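You operate a simulated robot arm through the tools that you are given. There is no shell and no other tool.

Carry out the task below with a simulated robot arm. There is one attempt and no reset: what you move stays moved.

Task
Clamp the green-band body, bleed it, then pump the rod 3 times.
Fine: the orange-band body goes in the rack's free slot; shut the bleed knob after.

The check looks at the end state, three seconds after you hand in, the way a careful person would. Anything else that was tipped, shoved, dropped, spilled or broken makes it a failure.

Robot
A 7-joint arm with a three-finger gripper, fixed in place. Base frame: the origin is at the foot of the arm, x ahead of it, y to its left, z up; the work surface is at about z = 930. Lengths are in mm, angles in rad, forces in N, time in s.
Its first joint turns from -2.897 to 2.897 rad. Payload 2.69 kg.
The tool frame sits at the grasp point between the pads (the TCP): z along the fingers, y along the line on which they close. The tips reach 30 mm beyond it. Largest opening 128 mm; the body of the gripper starts 117 mm behind the TCP.
Orientation is that of the tool frame in the base frame, as a unit quaternion [x, y, z, w]. With the fingers straight down and closing along the base's y, the tool's x points along the base's -x, its y along +y and its z along -z.

Tools
- The arm moves only by the tool drive_tool. Its argument "commands" is a list of rows, each a list of 7 numbers: the shift along the base's x, y, z in mm, then the turn, a rotation vector about the base's x, y, z in degrees, then the finger opening in mm, from 0 to 128. In form: [[tx, ty, tz, wx, wy, wz, jaw], ...]. A call has 1 to 20 rows; each row shifts and turns the commanded pose from where the row before left it. A row lasts 0.2 s, in which the tool goes at most 50 mm and 0.15 rad; a call with a longer step from one row to the next is refused whole, and so is a gripper value outside its range. Where a pose cannot be reached the arm comes as near as it can. A force on the tool above 50 N (or 10 N above the force at the start of the call, whichever is more), or a blocked arm, ends the call early, and 0.2 s more pass. Each finger halts on what it meets, pressing with about 25 N; the grip force reading is that of the motor and also rises with nothing between the fingers. The clock runs only during rows and for 0.2 s after the last one: add rows that do not move to give the fingers time. It gives the time, the measured TCP pose, the force on the tool (base axes), the opening and the grip force at its end, in the units of the frame above (readings bear some noise), with the torque about the TCP (base axes, N m) and any sound that the robot's microphone picked up, and new pictures: "pictures" is both (left out), scene, wrist or none.
- Cameras (640 x 400 px; columns grow to the right, rows downward): "scene" is fixed at [49.1, 499.2, 1595.8]; the picture's right is [-0.25, -0.97, 0.00], its down [-0.35, 0.09, -0.93] and it looks along [0.90, -0.24, -0.36] (base axes); focal length 294 px, centre (320, 200). "wrist" rides on the gripper at [58, 54, -131] in the tool frame; the picture's right is [-0.68, 0.74, 0.00], its down [-0.62, -0.57, -0.55] and it looks along [-0.40, -0.37, 0.84] (tool axes); focal length 234 px, centre (320, 200). There is no depth. A picture from a camera that has moved, and an enlarged one, comes with that camera's place and axes in the base frame and with its lens.
- lift_body(by): slides the trunk up (or, below 0, down) by that many mm; the arm rides with it, the base frame stays. It gives what a move gives, with no picture.
- close_up(camera, box): a new picture of the part [left, top, right, bottom] of that camera's present view, enlarged. The clock stands still meanwhile.
- close_job(): hands the job in; it is judged then, once.

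Places have to be worked out from the pictures, the camera data and where the tool is seen. Open the gripper and draw the arm clear of the work before you hand the job in, unless the task says otherwise.

The tools are called as a command line: name --pt "numbers of a row" for each row, then --argument value for the rest, lists and objects as JSON in quotes. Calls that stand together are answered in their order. drive_tool: Moves the arm, as the interface text tells. Its arguments: {"type":"object","properties":{"commands":{"type":"array","items":{"type":"array","items":{"type":"number"}}},"pictures":{"type":"string","enum":["both","scene","wrist","none"]}},"required":["commands"]} The other tools are called the same way: lift_body (by) slides the trunk up or down; close_up (camera, box) takes an enlarged picture of a part of a camera's view; close_job () hands the job in.

At the start:

```text
time_s: 0.0
position: [639.4, 279.9, 1579.3]
ee_rot: [0.0, 1.0, 0.0, 0.0]
force: [0.1, -0.1, -0.1]
torque: [0.01, 0.0, -0.02]
gripper_width: 128.0
gripper_force: 0.1
trunk travel left (down, up): [-225.0, 125.0]
```

scene: 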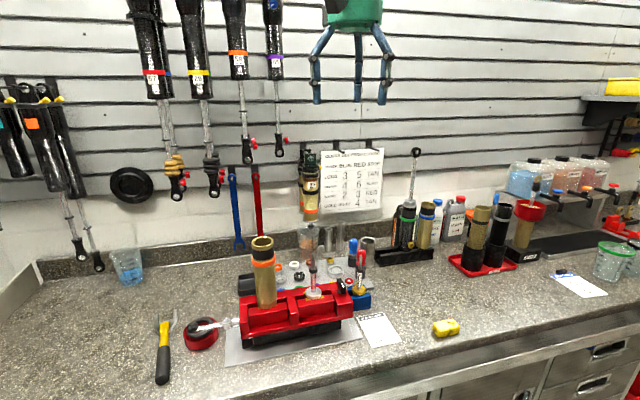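
wrist: 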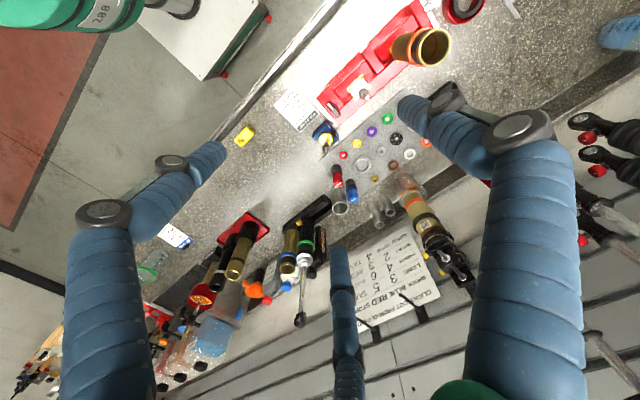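

The scene shows a red vise with an orange-band body standing in it, and a black rack at the right with a green-band body. I'll look closer at each before moving.

close_up --camera "scene" --box '[170, 210, 410, 390]'

close_up --camera "scene" --box '[360, 140, 560, 290]'

close_up --camera "scene" --box '[290, 130, 410, 230]'

close_up --camera "wrist" --box '[180, 160, 360, 330]'

close_up --camera "wrist" --box '[270, 0, 500, 200]'

```text
2.22 times, centred on (290, 300) of scene
camera zoom: at [49.1, 499.2, 1595.8], right [-0.25, -0.97, 0.0], down [-0.35, 0.09, -0.93], along [0.9, -0.24, -0.36], focal length 652 px, centre (387, -22)
```

zoom: 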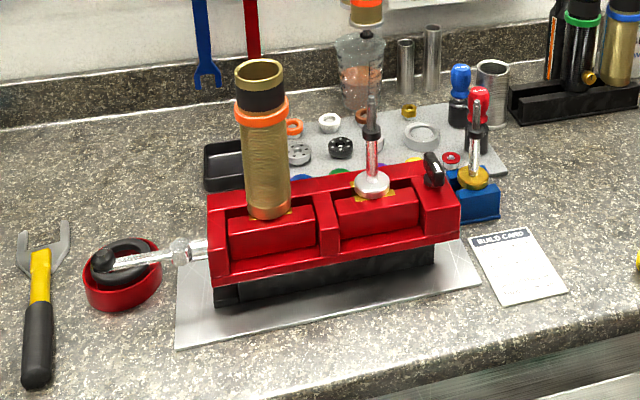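

```text
2.67 times, centred on (460, 215) of scene
camera zoom: at [49.1, 499.2, 1595.8], right [-0.25, -0.97, 0.0], down [-0.35, 0.09, -0.93], along [0.9, -0.24, -0.36], focal length 783 px, centre (-53, 160)
```

zoom: 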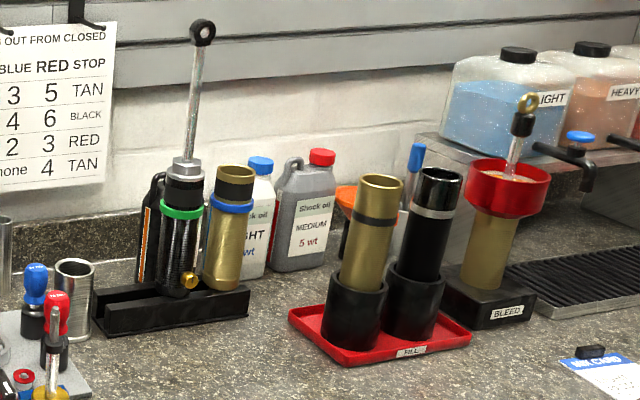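

```text
4.00 times, centred on (350, 180) of scene
camera zoom: at [49.1, 499.2, 1595.8], right [-0.25, -0.97, 0.0], down [-0.35, 0.09, -0.93], along [0.9, -0.24, -0.36], focal length 1174 px, centre (200, 280)
```

zoom: 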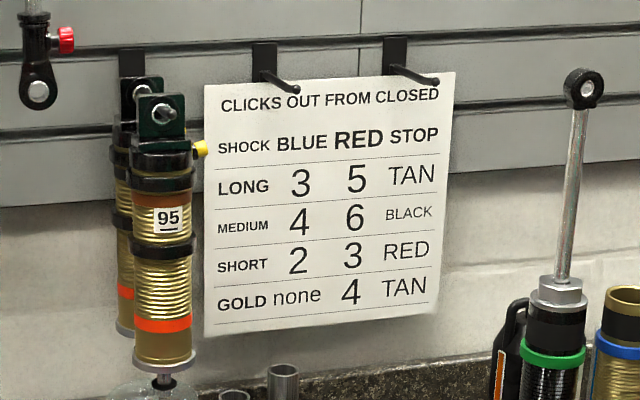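

```text
2.35 times, centred on (270, 245) of wrist
camera zoom: at [581.1, 332.5, 1710.5], right [0.68, 0.74, 0.0], down [0.62, -0.57, 0.55], along [0.4, -0.37, -0.84], focal length 551 px, centre (438, 94)
```

zoom: 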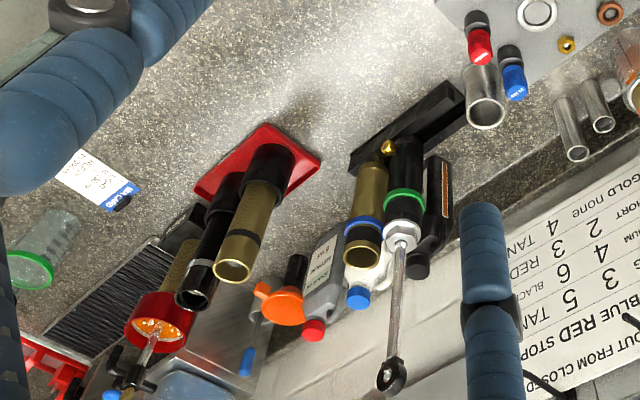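

```text
2.00 times, centred on (385, 100) of wrist
camera zoom: at [581.1, 332.5, 1710.5], right [0.68, 0.74, 0.0], down [0.62, -0.57, 0.55], along [0.4, -0.37, -0.84], focal length 468 px, centre (190, 400)
```

zoom: 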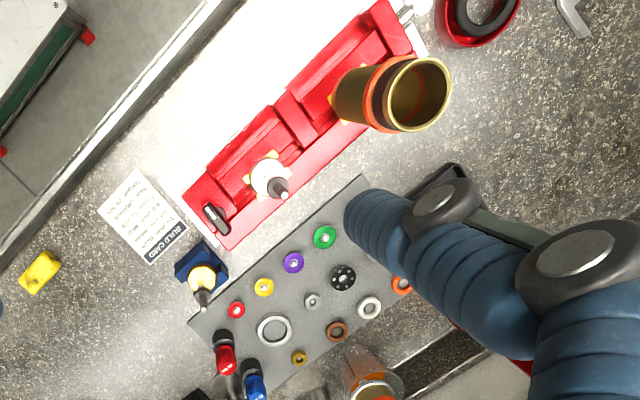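

The orange body's top triangulates to about (707, 474, 1240), with the vise top near z≈1040. The gripper seems to show three blue legs although it is described as two-fingered, so I'll close and reopen it in free air to see what moves.

drive_tool --pt "0 0 0 0 0 0 40" --pt "0 0 0 0 0 0 40" --pt "0 0 0 0 0 0 40" --pt "0 0 0 0 0 0 40" --pictures "both"

close_up --camera "scene" --box '[270, 0, 430, 110]'

```text
time_s: 1.0
position: [640.4, 279.2, 1579.4]
ee_rot: [0.0, 1.0, 0.0, 0.0]
force: [0.2, -0.2, -0.1]
torque: [-0.04, 0.01, 0.0]
gripper_width: 39.6
gripper_force: 0.1
trunk travel left (down, up): [-225.0, 125.0]
camera wrist: at [581.2, 332.5, 1710.4], right [0.68, 0.74, 0.0], down [0.62, -0.57, 0.55], along [0.4, -0.37, -0.84], focal length 234 px, centre (320, 200)
```

scene: 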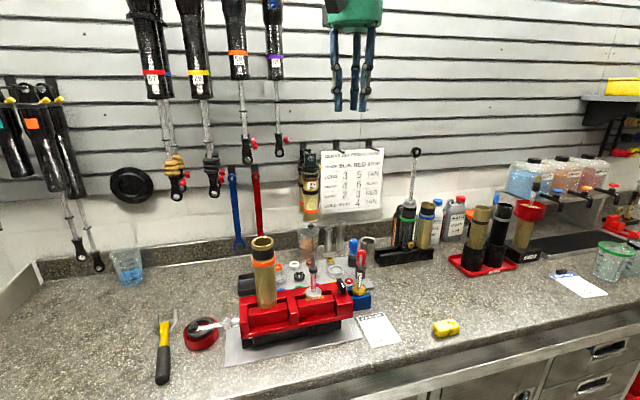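
wrist: 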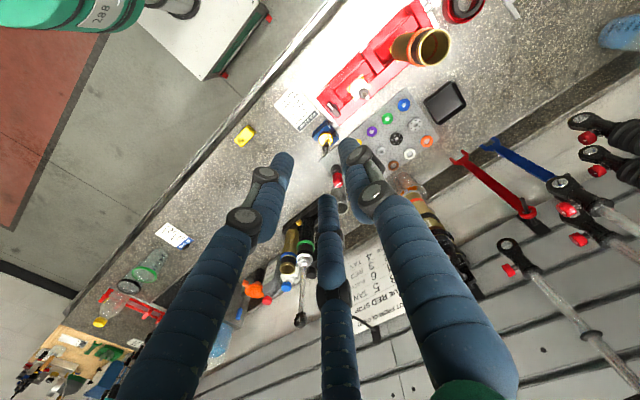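

```text
3.64 times, centred on (350, 55) of scene
camera zoom: at [49.1, 499.2, 1595.8], right [-0.25, -0.97, 0.0], down [-0.35, 0.09, -0.93], along [0.9, -0.24, -0.36], focal length 1067 px, centre (211, 727)
```

zoom: 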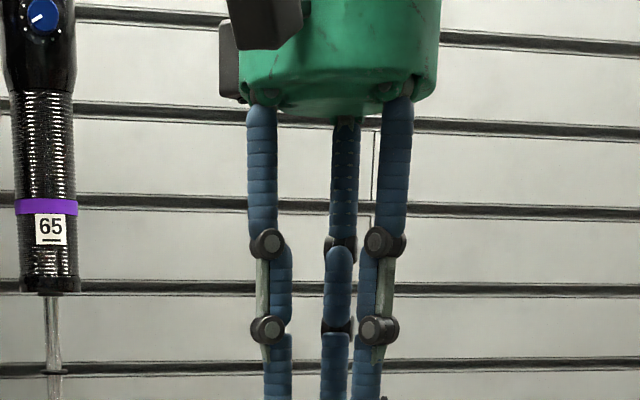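

The gripper is a three-jaw type, with one finger on +y and two on the -y side, all converging on the centre. I'll open it and move to view the vise from closer, staying above and beside the orange body.

drive_tool --pt "-6.7 34.4 -31 0 0 0 128" --pt "-6.7 34.4 -31 0 0 0 128" --pt "-6.7 34.4 -31 0 0 0 128" --pt "-6.7 34.4 -31 0 0 0 128" --pt "-6.7 34.4 -31 0 0 0 128" --pt "-6.7 34.4 -31 0 0 0 128" --pt "-6.7 34.4 -31 0 0 0 128" --pt "-6.7 34.4 -31 0 0 0 128" --pt "-6.7 34.4 -31 0 0 0 128" --pt "0 0 0 0 0 0 128" --pictures "both"

close_up --camera "wrist" --box '[160, 80, 480, 280]'

```text
time_s: 3.2
position: [579.3, 590.0, 1298.2]
ee_rot: [0.0, 1.0, 0.0, 0.0]
force: [-0.4, 1.6, 1.4]
torque: [-0.06, 0.01, -0.01]
gripper_width: 127.7
gripper_force: 0.1
trunk travel left (down, up): [-225.0, 125.0]
camera wrist: at [521.1, 643.4, 1428.9], right [0.68, 0.74, 0.0], down [0.62, -0.57, 0.55], along [0.4, -0.37, -0.84], focal length 234 px, centre (320, 200)
```

scene: 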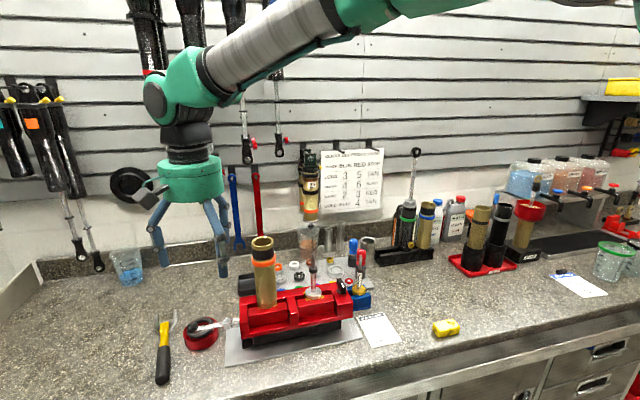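
wrist: 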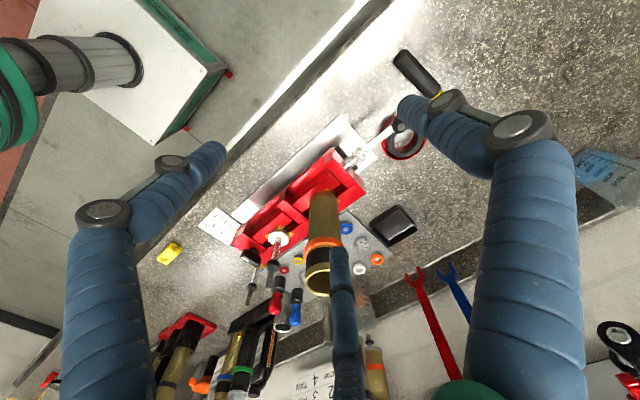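

```text
2.00 times, centred on (320, 180) of wrist
camera zoom: at [521.1, 643.4, 1428.9], right [0.68, 0.74, 0.0], down [0.62, -0.57, 0.55], along [0.4, -0.37, -0.84], focal length 468 px, centre (320, 240)
```

zoom: 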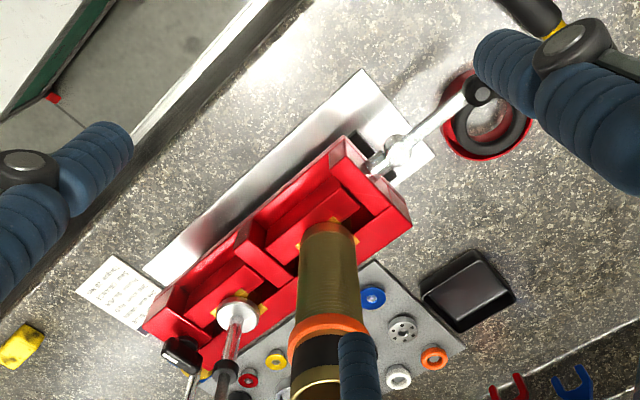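

The vise's silver arm runs from a hub near (696, 580, 1018) out to a black ball near (699, 668, 1018), and there is a black lever at its other end. I'll move in to see how this handle works.

drive_tool --pt "15 15 -42 0 0 0 128" --pt "15 15 -42 0 0 0 128" --pt "15 15 -42 0 0 0 128" --pt "15 15 -42 0 0 0 128" --pt "0 0 0 0 0 0 128" --pictures "both"

close_up --camera "wrist" --box '[200, 100, 440, 250]'

close_up --camera "scene" --box '[180, 280, 360, 380]'

```text
time_s: 4.4
position: [639.8, 650.0, 1130.6]
ee_rot: [0.0, 1.0, 0.0, 0.0]
force: [0.8, 1.1, 0.5]
torque: [-0.05, 0.05, 0.03]
gripper_width: 128.0
gripper_force: 0.0
trunk travel left (down, up): [-225.0, 125.0]
camera wrist: at [581.1, 702.7, 1262.4], right [0.68, 0.74, 0.0], down [0.62, -0.57, 0.55], along [0.4, -0.37, -0.84], focal length 234 px, centre (320, 200)
```

scene: 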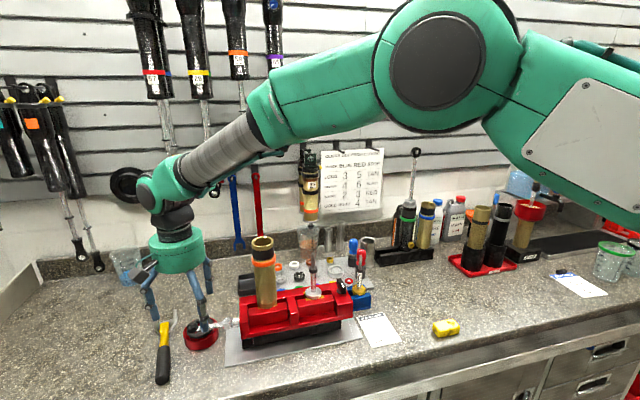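
wrist: 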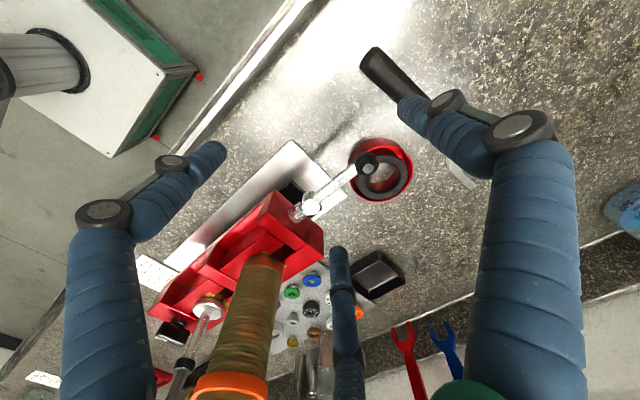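

```text
2.67 times, centred on (320, 175) of wrist
camera zoom: at [581.1, 702.7, 1262.4], right [0.68, 0.74, 0.0], down [0.62, -0.57, 0.55], along [0.4, -0.37, -0.84], focal length 624 px, centre (320, 267)
```

zoom: 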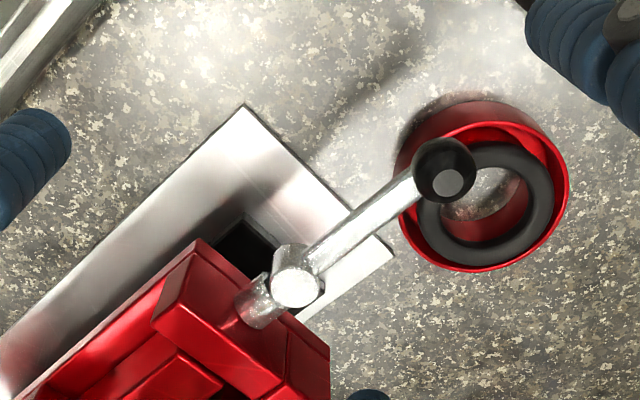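

```text
3.56 times, centred on (270, 330) of scene
camera zoom: at [49.1, 499.2, 1595.8], right [-0.25, -0.97, 0.0], down [-0.35, 0.09, -0.93], along [0.9, -0.24, -0.36], focal length 1044 px, centre (498, -262)
```

zoom: 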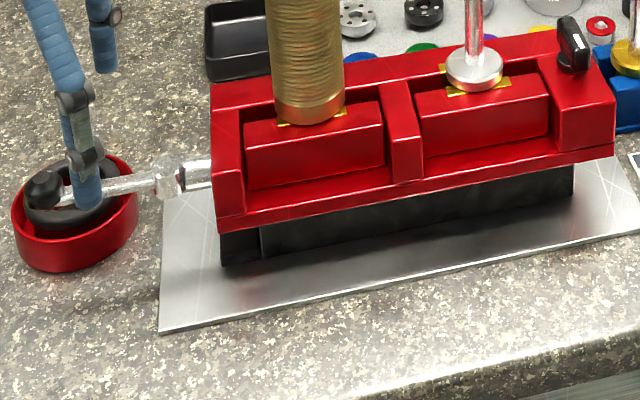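

The hub looks like a cam or toggle pivot on a short shaft coming out of the vise end. I'll enlarge the jaws and rear lever from here and from the scene camera.

close_up --camera "wrist" --box '[130, 180, 340, 350]'

close_up --camera "scene" --box '[235, 275, 295, 325]'

close_up --camera "scene" --box '[295, 240, 375, 310]'

close_up --camera "scene" --box '[370, 190, 450, 275]'

close_up --camera "scene" --box '[350, 300, 410, 350]'

```text
2.35 times, centred on (235, 265) of wrist
camera zoom: at [581.1, 702.7, 1262.4], right [0.68, 0.74, 0.0], down [0.62, -0.57, 0.55], along [0.4, -0.37, -0.84], focal length 551 px, centre (520, 47)
```

zoom: 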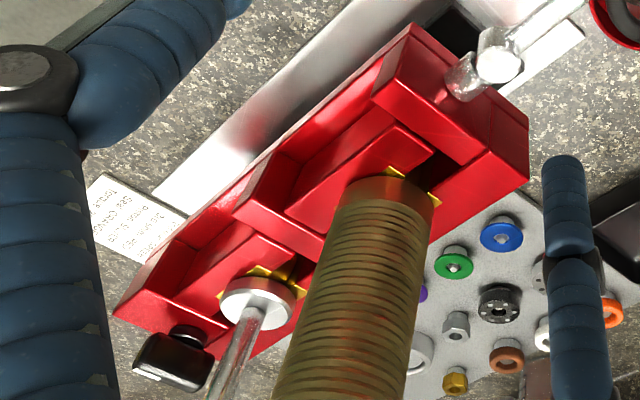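

```text
8.00 times, centred on (265, 300) of scene
camera zoom: at [49.1, 499.2, 1595.8], right [-0.25, -0.97, 0.0], down [-0.35, 0.09, -0.93], along [0.9, -0.24, -0.36], focal length 2348 px, centre (760, -600)
```

zoom: 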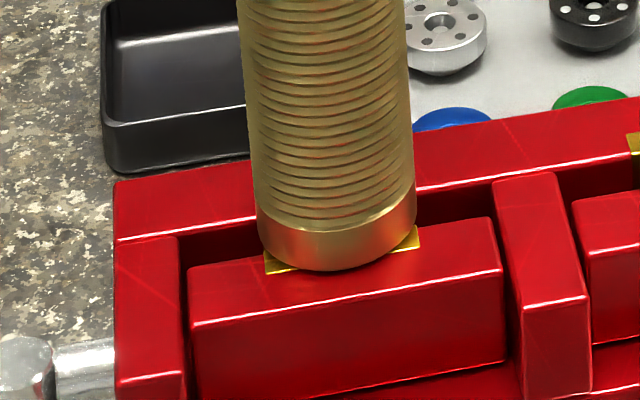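

```text
5.71 times, centred on (335, 275) of scene
camera zoom: at [49.1, 499.2, 1595.8], right [-0.25, -0.97, 0.0], down [-0.35, 0.09, -0.93], along [0.9, -0.24, -0.36], focal length 1677 px, centre (234, -229)
```

zoom: 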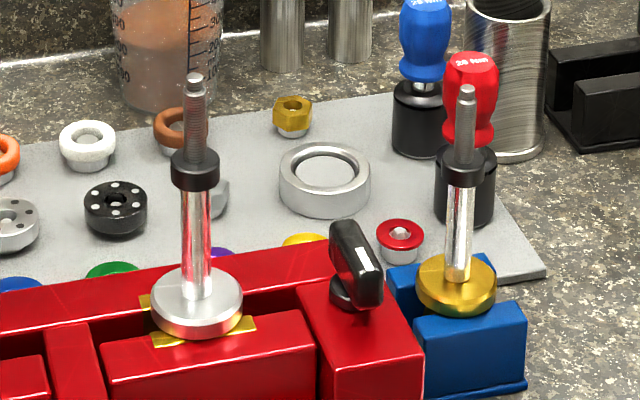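

```text
4.71 times, centred on (410, 232) of scene
camera zoom: at [49.1, 499.2, 1595.8], right [-0.25, -0.97, 0.0], down [-0.35, 0.09, -0.93], along [0.9, -0.24, -0.36], focal length 1381 px, centre (-104, 47)
```

zoom: 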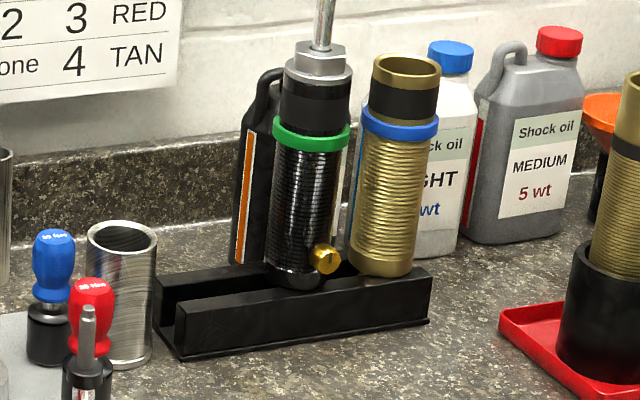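

```text
8.00 times, centred on (380, 325) of scene
camera zoom: at [49.1, 499.2, 1595.8], right [-0.25, -0.97, 0.0], down [-0.35, 0.09, -0.93], along [0.9, -0.24, -0.36], focal length 2348 px, centre (-160, -800)
```

zoom: 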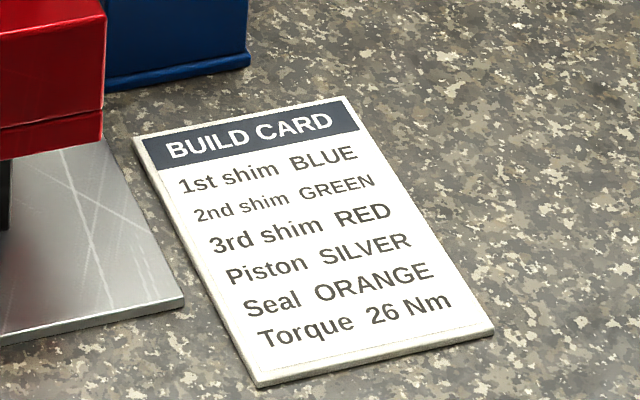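

The rack is a black channel with green and blue bodies and a free place at its left end, with the green rod's eye near (968, -100, 1378). I'll raise the arm, swing over toward the rack with the tool tilted forward, and look at it closely.

drive_tool --pt "0 0 45 0 0 0 128" --pt "0 0 45 0 0 0 128" --pt "0 0 45 0 0 0 128" --pt "0 0 45 0 0 0 128" --pt "0 0 45 0 0 0 128" --pt "0 -45 0 0 0 0 128" --pt "0 -45 0 0 0 0 128" --pt "0 -45 0 0 0 0 128" --pt "0 -45 0 0 0 0 128" --pt "0 -45 0 0 0 0 128" --pt "0 -45 0 0 0 0 128" --pt "0 -45 0 0 -7.5 0 128" --pt "0 -45 0 0 -7.5 0 128" --pt "0 -45 0 0 -7.5 0 128" --pt "0 -45 0 0 -7.5 0 128" --pt "0 -45 0 0 -7.5 0 128" --pt "0 -45 0 0 -7.5 0 128" --pt "10 -40 -40 0 0 0 128" --pt "20 -20 -40 0 0 0 128" --pt "20 0 -40 0 0 0 128" --pictures "both"

close_up --camera "wrist" --box '[160, 80, 480, 280]'

```text
refused: row 18 steps farther than a row can; nothing moved
```

```text
2.00 times, centred on (320, 180) of wrist
camera zoom: at [581.1, 702.7, 1262.4], right [0.68, 0.74, 0.0], down [0.62, -0.57, 0.55], along [0.4, -0.37, -0.84], focal length 468 px, centre (320, 240)
```

zoom: 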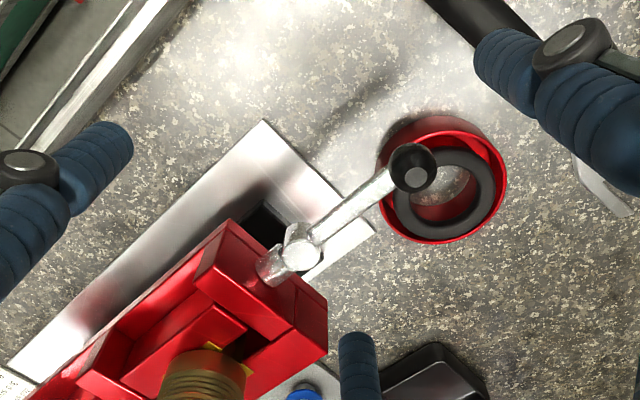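

The one over-long row got that call refused, so I'm resending with shorter steps: up, across, tilting forward.

drive_tool --pt "0 0 45 0 0 0 128" --pt "0 0 45 0 0 0 128" --pt "0 0 45 0 0 0 128" --pt "0 0 45 0 0 0 128" --pt "0 0 45 0 0 0 128" --pt "0 -45 0 0 0 0 128" --pt "0 -45 0 0 0 0 128" --pt "0 -45 0 0 0 0 128" --pt "0 -45 0 0 0 0 128" --pt "0 -45 0 0 0 0 128" --pt "0 -45 0 0 0 0 128" --pt "0 -45 0 0 -7.5 0 128" --pt "0 -45 0 0 -7.5 0 128" --pt "0 -45 0 0 -7.5 0 128" --pt "0 -45 0 0 -7.5 0 128" --pt "0 -45 0 0 -7.5 0 128" --pt "0 -45 0 0 -7.5 0 128" --pt "10 -30 -35 0 0 0 128" --pt "20 -20 -35 0 0 0 128" --pt "20 0 -35 0 0 0 128" --pictures "both"

close_up --camera "wrist" --box '[160, 80, 480, 280]'

```text
time_s: 8.6
position: [688.3, 58.9, 1255.9]
ee_rot: [0.0, 0.923, 0.0, 0.384]
force: [0.5, -0.4, -0.1]
torque: [0.01, 0.05, 0.0]
gripper_width: 128.0
gripper_force: 0.1
trunk travel left (down, up): [-225.0, 125.0]
camera wrist: at [555.6, 111.2, 1307.5], right [0.48, 0.74, 0.48], down [0.05, -0.57, 0.82], along [0.88, -0.37, -0.3], focal length 234 px, centre (320, 200)
```

scene: 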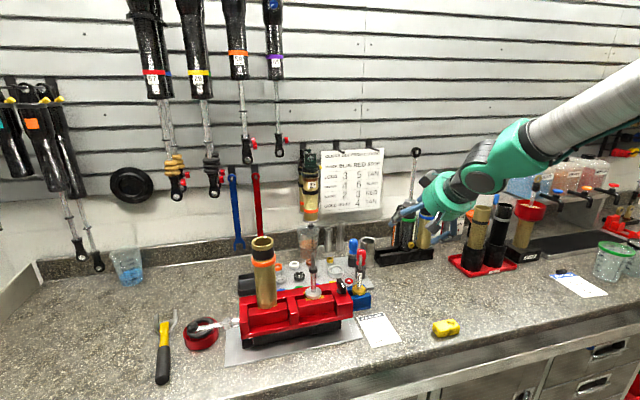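
wrist: 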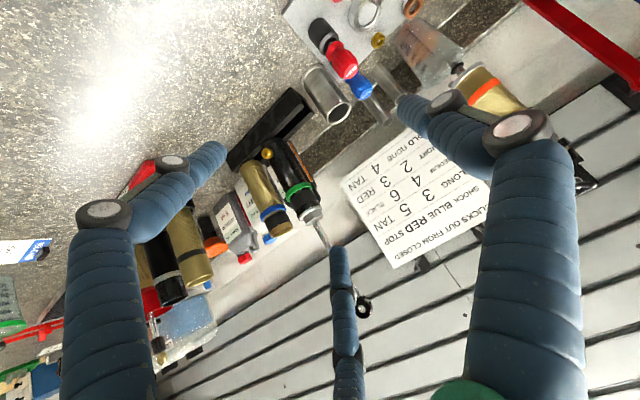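

```text
2.00 times, centred on (320, 180) of wrist
camera zoom: at [555.6, 111.2, 1307.5], right [0.48, 0.74, 0.48], down [0.05, -0.57, 0.82], along [0.88, -0.37, -0.3], focal length 468 px, centre (320, 240)
```

zoom: 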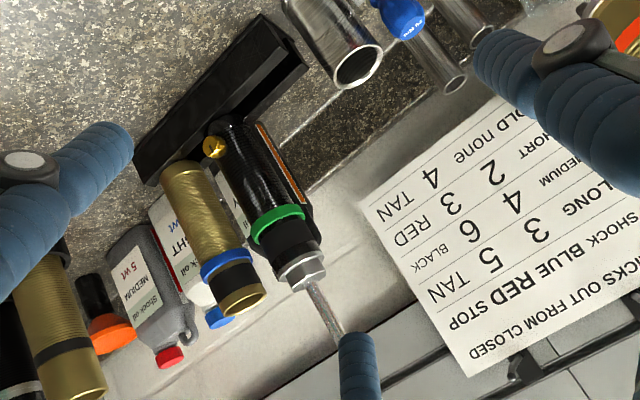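

From the pictures the rack lies along y, with its front face near x≈946, the green rod axis near (968, -98), blue near y≈-176, and the free slot near y≈-20. I'll enlarge the rod eye, the cap and the knob.

close_up --camera "scene" --box '[390, 140, 440, 180]'

close_up --camera "wrist" --box '[220, 90, 380, 210]'

close_up --camera "wrist" --box '[290, 200, 390, 330]'

```text
10.00 times, centred on (415, 160) of scene
camera zoom: at [49.1, 499.2, 1595.8], right [-0.25, -0.97, 0.0], down [-0.35, 0.09, -0.93], along [0.9, -0.24, -0.36], focal length 2935 px, centre (-630, 600)
```

zoom: 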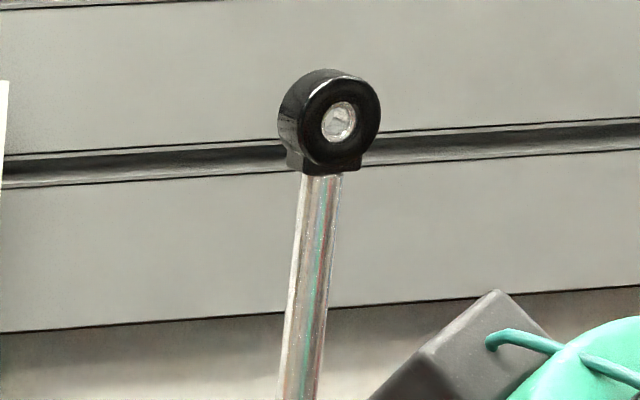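

```text
3.33 times, centred on (300, 150) of wrist
camera zoom: at [555.6, 111.2, 1307.5], right [0.48, 0.74, 0.48], down [0.05, -0.57, 0.82], along [0.88, -0.37, -0.3], focal length 781 px, centre (387, 367)
```

zoom: 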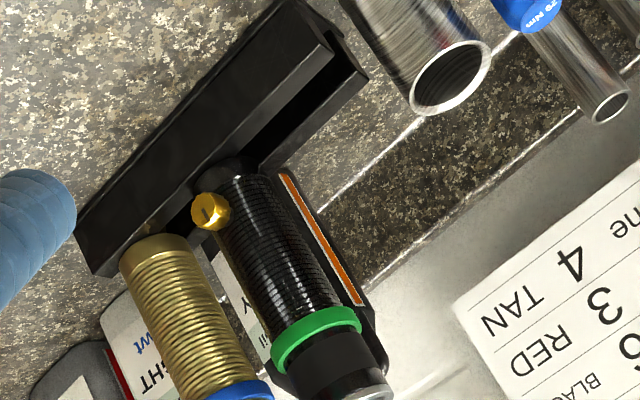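

```text
3.08 times, centred on (340, 265) of wrist
camera zoom: at [555.6, 111.2, 1307.5], right [0.48, 0.74, 0.48], down [0.05, -0.57, 0.82], along [0.88, -0.37, -0.3], focal length 720 px, centre (258, 0)
```

zoom: 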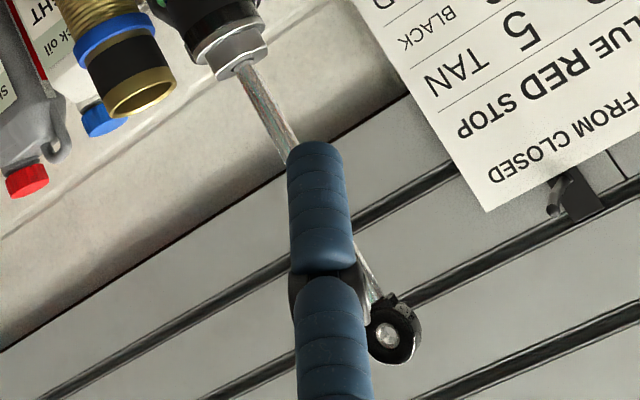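

The eye's hole axis runs roughly along x, and the gold bleed knob faces front-right. Before anything else I'll go back to the vise lever with the fingers closed, standing at its robot side (-x), ready to nudge it.

drive_tool --pt "-10 40 20 0 7.5 0 128" --pt "-10 40 20 0 7.5 0 128" --pt "-10 40 20 0 7.5 0 128" --pt "-8 45 10 0 7.5 0 60" --pt "0 45 0 0 7.5 0 0" --pt "0 45 0 0 7.5 0 0" --pt "0 48 0 0 0 0 0" --pt "0 48 0 0 0 0 0" --pt "0 48 0 0 0 0 0" --pt "0 48 0 0 0 0 0" --pt "0 48 0 0 0 0 0" --pt "0 48 0 0 0 0 0" --pt "0 48 0 0 0 0 0" --pt "0 5 -40 0 0 0 0" --pt "0 0 -48 0 0 0 0" --pt "0 0 -48 0 0 0 0" --pt "0 0 -48 0 0 0 0" --pt "0 0 0 0 0 0 0" --pictures "both"

close_up --camera "wrist" --box '[200, 100, 440, 250]'

```text
time_s: 12.4
position: [651.8, 655.2, 1137.4]
ee_rot: [-0.001, 1.0, 0.0, 0.0]
force: [0.6, -0.5, 0.1]
torque: [-0.03, 0.02, 0.01]
gripper_width: 2.2
gripper_force: 24.6
trunk travel left (down, up): [-225.0, 125.0]
camera wrist: at [593.9, 709.4, 1269.2], right [0.68, 0.74, 0.0], down [0.62, -0.57, 0.55], along [0.4, -0.37, -0.84], focal length 234 px, centre (320, 200)
```

scene: 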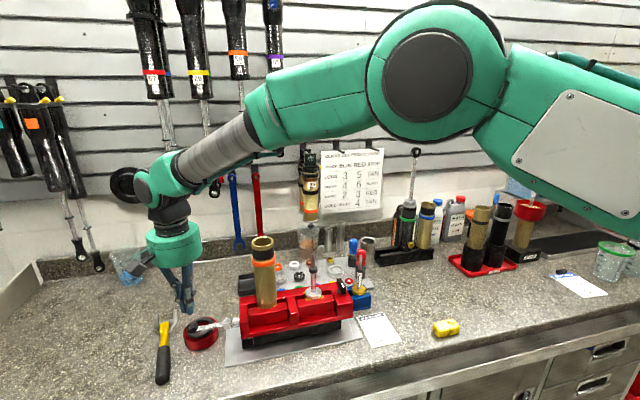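
wrist: 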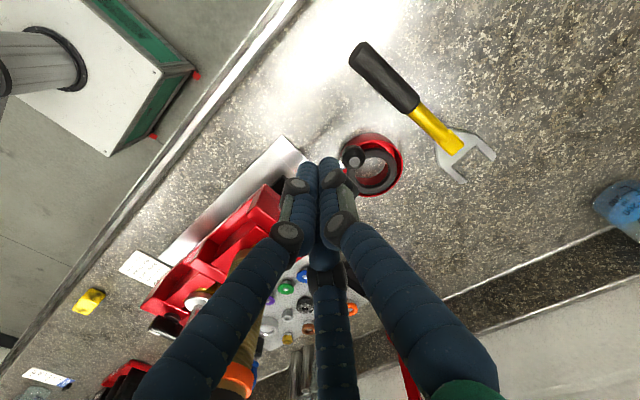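

```text
2.67 times, centred on (320, 175) of wrist
camera zoom: at [593.9, 709.4, 1269.2], right [0.68, 0.74, 0.0], down [0.62, -0.57, 0.55], along [0.4, -0.37, -0.84], focal length 624 px, centre (320, 267)
```

zoom: 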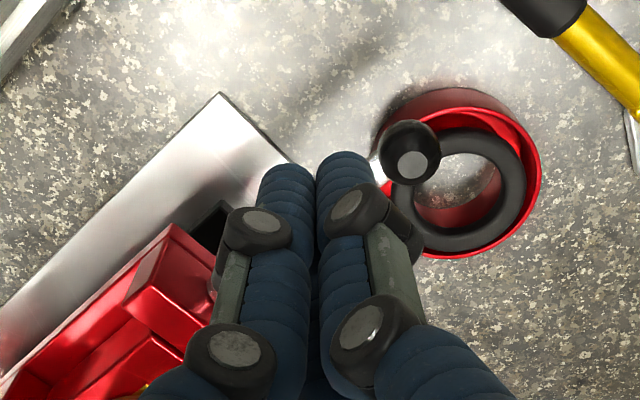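

The closed fingers now sit clear to the robot side of the lever. I'll lower to lever height and creep +x, watching the force.

drive_tool --pt "0 0 -35 0 0 0 0" --pt "0 0 -35 0 0 0 0" --pt "0 0 -35 0 0 0 0" --pt "5 0 0 0 0 0 0" --pt "5 0 0 0 0 0 0" --pt "5 0 0 0 0 0 0" --pt "5 0 0 0 0 0 0" --pt "5 0 0 0 0 0 0" --pt "5 0 0 0 0 0 0" --pt "5 0 0 0 0 0 0" --pictures "both"

close_up --camera "scene" --box '[180, 280, 300, 360]'

```text
time_s: 14.5
position: [672.0, 655.4, 1031.1]
ee_rot: [-0.001, 1.0, -0.003, -0.005]
force: [-16.7, 0.2, 1.6]
torque: [0.25, 0.13, -0.06]
gripper_width: 2.2
gripper_force: 25.6
trunk travel left (down, up): [-225.0, 125.0]
stopped in row 10: the force on the tool passed its limit at 56 N (the readings are from after the stop); the commanded pose is now the measured one
camera wrist: at [615.3, 709.4, 1161.5], right [0.68, 0.74, -0.01], down [0.62, -0.56, 0.55], along [0.4, -0.38, -0.84], focal length 234 px, centre (320, 200)
```

scene: 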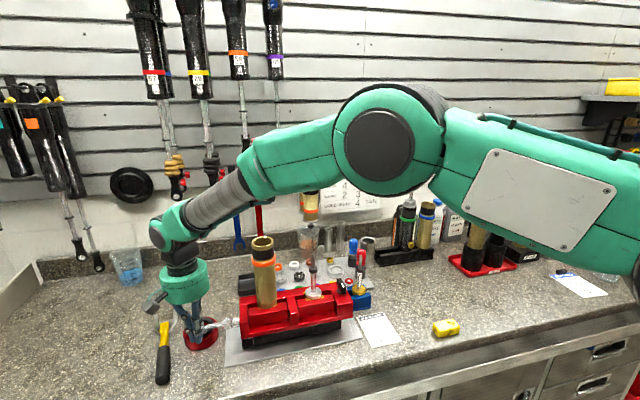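
wrist: 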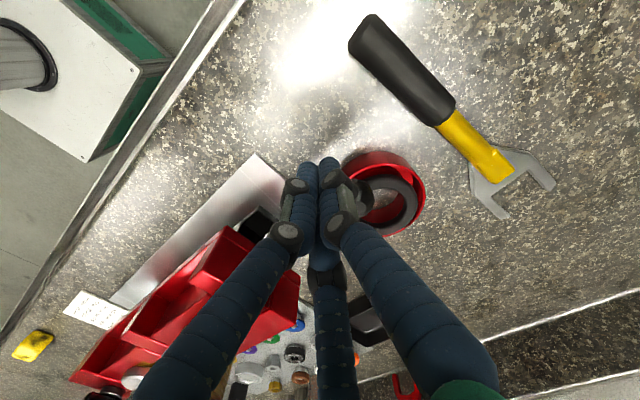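

```text
5.00 times, centred on (240, 320) of scene
camera zoom: at [49.1, 499.2, 1595.8], right [-0.25, -0.97, 0.0], down [-0.35, 0.09, -0.93], along [0.9, -0.24, -0.36], focal length 1468 px, centre (720, -400)
```

zoom: 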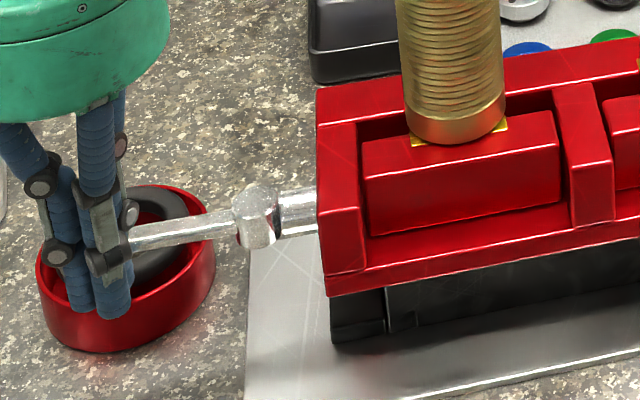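

The lever is blocked in +x, stopping at 56 N at once. I'll hop over to its far side and try pushing it toward -x.

drive_tool --pt "-6 0 0 0 0 0 0" --pt "0 0 40 0 0 0 0" --pt "0 0 40 0 0 0 0" --pt "40 0 0 0 0 0 0" --pt "36 0 0 0 0 0 0" --pt "0 0 -40 0 0 0 0" --pt "0 0 -40 0 0 0 0" --pt "-5 0 0 0 0 0 0" --pt "-5 0 0 0 0 0 0" --pt "-5 0 0 0 0 0 0" --pt "-5 0 0 0 0 0 0" --pt "-5 0 0 0 0 0 0" --pt "-5 0 0 0 0 0 0" --pt "-5 0 0 0 0 0 0" --pictures "both"

close_up --camera "scene" --box '[180, 280, 300, 360]'

```text
time_s: 17.5
position: [710.8, 654.9, 1030.5]
ee_rot: [0.0, 1.0, -0.002, -0.005]
force: [1.8, 1.0, 2.0]
torque: [0.05, -0.02, -0.02]
gripper_width: 2.2
gripper_force: 25.2
trunk travel left (down, up): [-225.0, 125.0]
camera wrist: at [653.1, 709.4, 1161.8], right [0.68, 0.74, -0.01], down [0.62, -0.56, 0.55], along [0.4, -0.37, -0.84], focal length 234 px, centre (320, 200)
```

scene: 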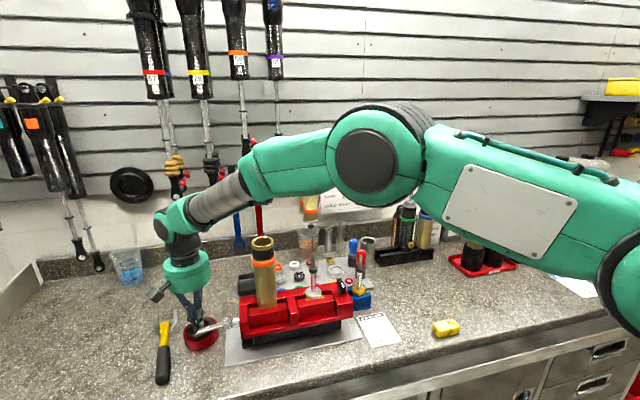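
wrist: 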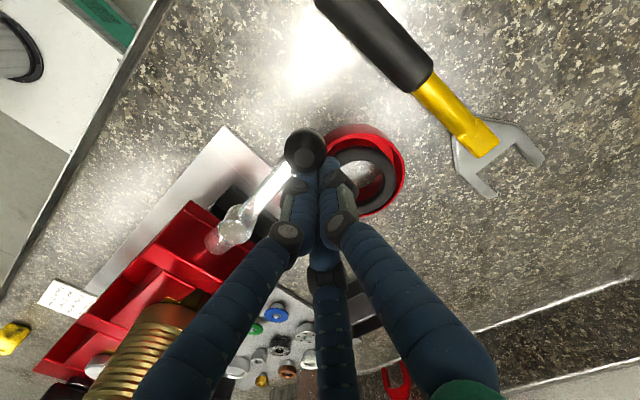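

```text
5.00 times, centred on (240, 320) of scene
camera zoom: at [49.1, 499.2, 1595.8], right [-0.25, -0.97, 0.0], down [-0.35, 0.09, -0.93], along [0.9, -0.24, -0.36], focal length 1468 px, centre (720, -400)
```

zoom: 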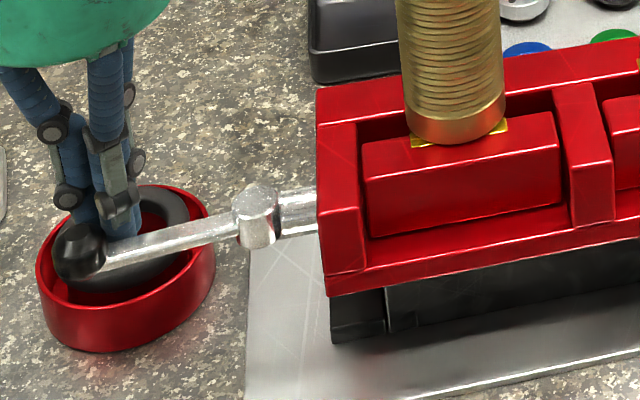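

There is contact or near-contact with little force. I'll keep creeping -x.

drive_tool --pt "-4 0 0 0 0 0 0" --pt "-4 0 0 0 0 0 0" --pt "-4 0 0 0 0 0 0" --pt "-4 0 0 0 0 0 0" --pt "-4 0 0 0 0 0 0" --pt "-4 0 0 0 0 0 0" --pictures "both"

close_up --camera "scene" --box '[180, 280, 300, 360]'

```text
time_s: 18.9
position: [686.3, 654.6, 1030.0]
ee_rot: [0.001, 1.0, -0.003, -0.004]
force: [0.2, 0.1, -0.2]
torque: [0.01, 0.01, -0.02]
gripper_width: 2.1
gripper_force: 24.6
trunk travel left (down, up): [-225.0, 125.0]
camera wrist: at [629.5, 708.9, 1161.1], right [0.68, 0.74, -0.01], down [0.62, -0.56, 0.55], along [0.4, -0.38, -0.84], focal length 234 px, centre (320, 200)
```

scene: 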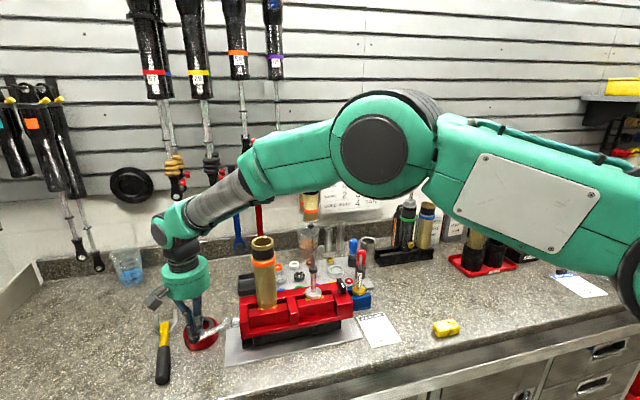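
wrist: 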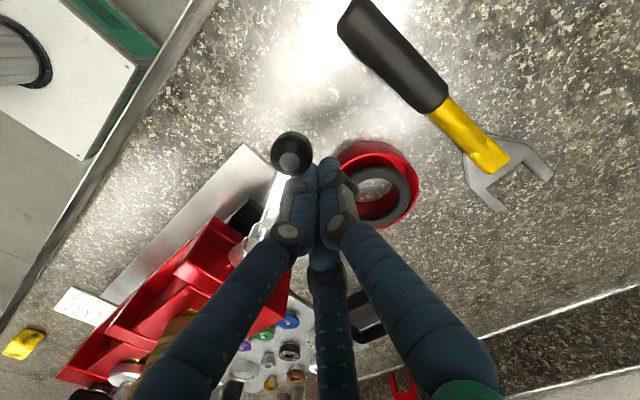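

```text
5.00 times, centred on (240, 320) of scene
camera zoom: at [49.1, 499.2, 1595.8], right [-0.25, -0.97, 0.0], down [-0.35, 0.09, -0.93], along [0.9, -0.24, -0.36], focal length 1468 px, centre (720, -400)
```

zoom: 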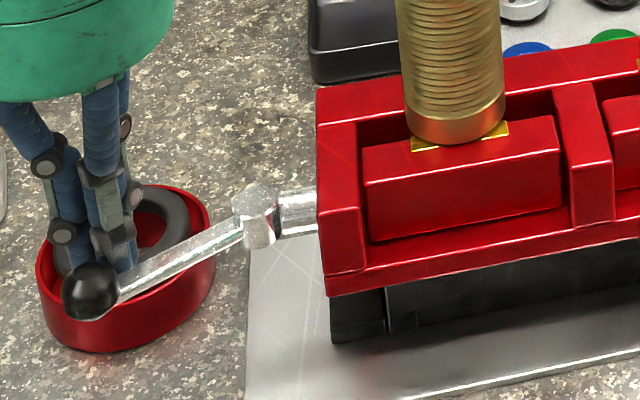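

The lever swings freely toward -x and the front jaw starts to move, so this is the release direction. I'll follow its arc.

drive_tool --pt "-7 -5 0 0 0 0 0" --pt "-7 -5 0 0 0 0 0" --pt "-8 -4 0 0 0 0 0" --pt "-8 -4 0 0 0 0 0" --pt "-6 -6 0 0 0 0 0" --pt "-6 -6 0 0 0 0 0" --pictures "both"

close_up --camera "scene" --box '[180, 270, 300, 350]'

```text
time_s: 20.3
position: [644.8, 624.9, 1031.8]
ee_rot: [0.0, 1.0, -0.003, -0.004]
force: [0.1, 0.1, -0.6]
torque: [-0.01, -0.01, -0.02]
gripper_width: 2.1
gripper_force: 24.9
trunk travel left (down, up): [-225.0, 125.0]
camera wrist: at [587.2, 678.8, 1161.2], right [0.68, 0.74, -0.01], down [0.62, -0.56, 0.55], along [0.4, -0.38, -0.84], focal length 234 px, centre (320, 200)
```

scene: 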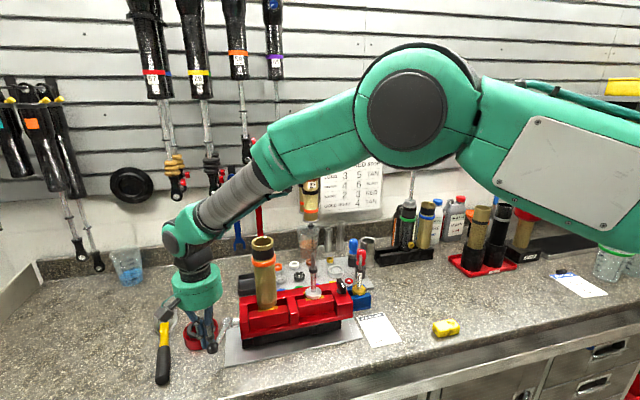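
wrist: 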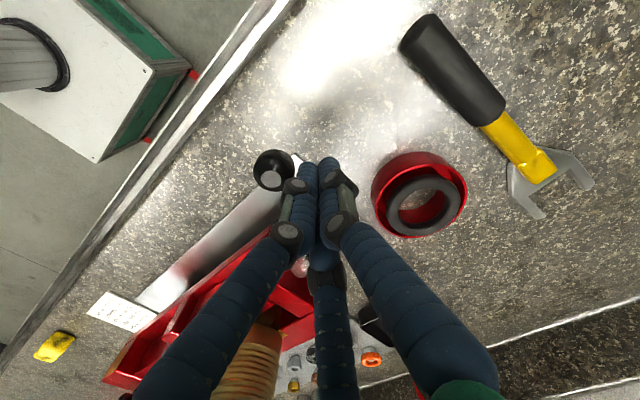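

```text
5.00 times, centred on (240, 310) of scene
camera zoom: at [49.1, 499.2, 1595.8], right [-0.25, -0.97, 0.0], down [-0.35, 0.09, -0.93], along [0.9, -0.24, -0.36], focal length 1468 px, centre (720, -350)
```

zoom: 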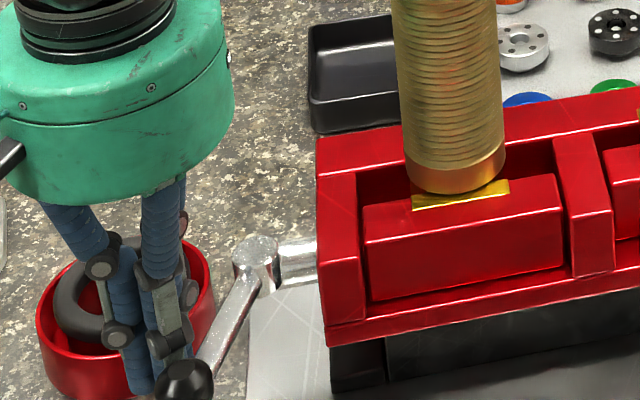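

The soft jaw visibly separates from the body as the lever turns. I'll continue the arc toward its open stop.

drive_tool --pt "-5 -8 0 0 0 0 0" --pt "-5 -8 0 0 0 0 0" --pt "-3 -8 0 0 0 0 0" --pt "-1 -8 0 0 0 0 0" --pt "0 -8 0 0 0 0 0" --pt "2 -8 0 0 0 0 0" --pictures "both"

close_up --camera "scene" --box '[180, 270, 300, 350]'

```text
time_s: 21.3
position: [632.4, 600.6, 1034.0]
ee_rot: [-0.001, 1.0, 0.005, -0.001]
force: [6.3, 17.5, -2.4]
torque: [0.31, 0.12, 0.02]
gripper_width: 2.3
gripper_force: 25.4
trunk travel left (down, up): [-225.0, 125.0]
stopped in row 5: the force on the tool passed its limit at 60 N (the readings are from after the stop); the commanded pose is now the measured one
camera wrist: at [574.0, 653.4, 1165.6], right [0.67, 0.74, 0.01], down [0.62, -0.57, 0.54], along [0.41, -0.36, -0.84], focal length 234 px, centre (320, 200)
```

scene: 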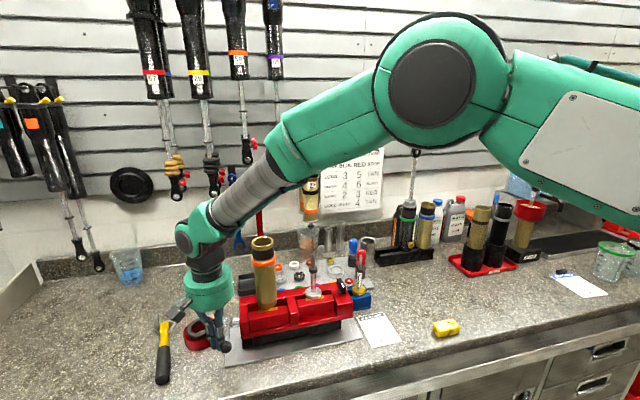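
wrist: 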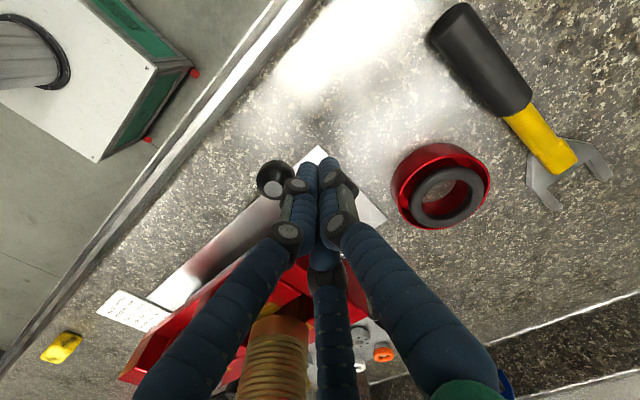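

```text
5.00 times, centred on (240, 310) of scene
camera zoom: at [49.1, 499.2, 1595.8], right [-0.25, -0.97, 0.0], down [-0.35, 0.09, -0.93], along [0.9, -0.24, -0.36], focal length 1468 px, centre (720, -350)
```

zoom: 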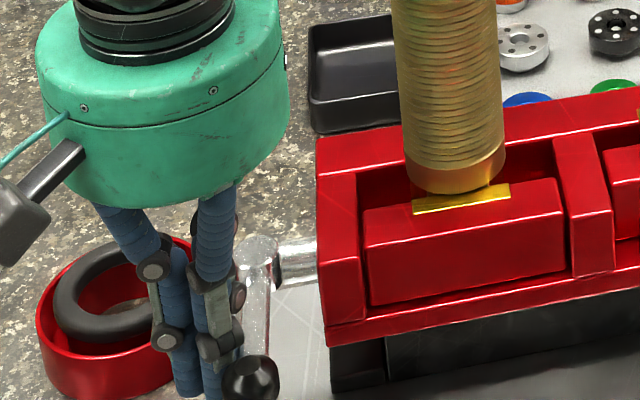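

The lever has reached its open stop pointing to -x, and the jaw is clear of the body. Next I back off, rise, and turn the wrist so the fingers close along x over the orange body, opening fully.

drive_tool --pt "0 10 0 0 0 0 2" --pt "0 0 48 0 0 0 2" --pt "0 0 48 0 0 0 2" --pt "0 0 48 0 0 0 2" --pt "0 0 48 0 0 0 2" --pt "0 0 48 0 0 0 40" --pt "0 0 48 0 0 0 100" --pt "0 0 8 0 0 -8.5 128" --pt "0 0 0 0 0 -8.5 128" --pt "8 -14 0 0 0 -8.5 128" --pt "8 -14 0 0 0 -8.5 128" --pt "8 -14 0 0 0 -8.5 128" --pt "8 -14 0 0 0 -8.5 128" --pt "8 -14 0 0 0 -8.5 128" --pt "8 -14 0 0 0 -8.5 128" --pt "8 -14 0 0 0 -8.5 128" --pt "8 -14 0 0 0 -8.5 128" --pt "8 -14 0 0 0 -5 128" --pt "3 -11 0 0 0 0 128" --pt "0 0 0 0 0 0 128" --pictures "both"

close_up --camera "scene" --box '[200, 200, 360, 320]'

```text
time_s: 25.5
position: [706.2, 471.2, 1330.1]
ee_rot: [0.707, 0.707, 0.002, 0.001]
force: [0.3, -0.5, 0.2]
torque: [0.01, 0.0, 0.01]
gripper_width: 128.1
gripper_force: 0.1
trunk travel left (down, up): [-225.0, 125.0]
camera wrist: at [758.5, 529.8, 1461.3], right [0.74, -0.68, 0.0], down [-0.57, -0.62, 0.54], along [-0.37, -0.4, -0.84], focal length 234 px, centre (320, 200)
```

scene: 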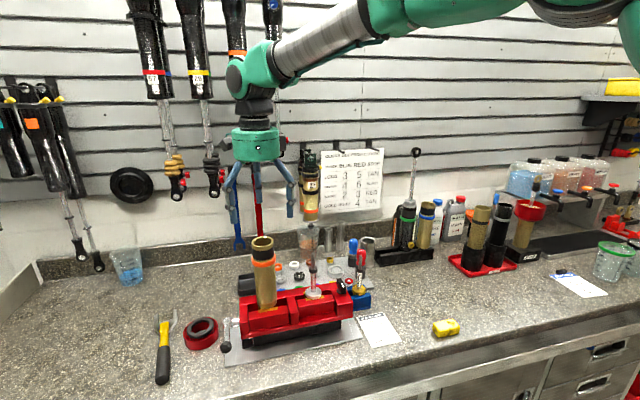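
wrist: 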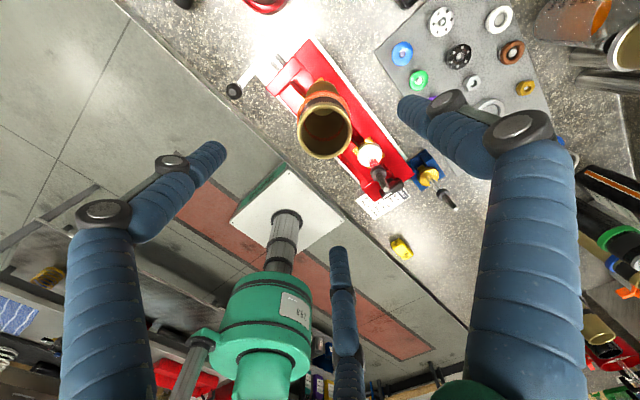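

```text
3.33 times, centred on (280, 260) of scene
camera zoom: at [49.1, 499.2, 1595.8], right [-0.25, -0.97, 0.0], down [-0.35, 0.09, -0.93], along [0.9, -0.24, -0.36], focal length 978 px, centre (453, 0)
```

zoom: 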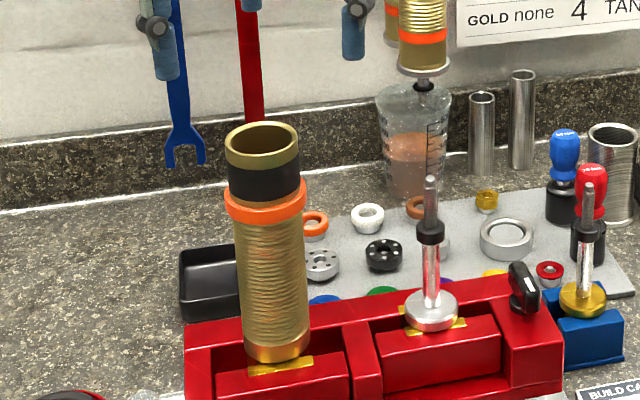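

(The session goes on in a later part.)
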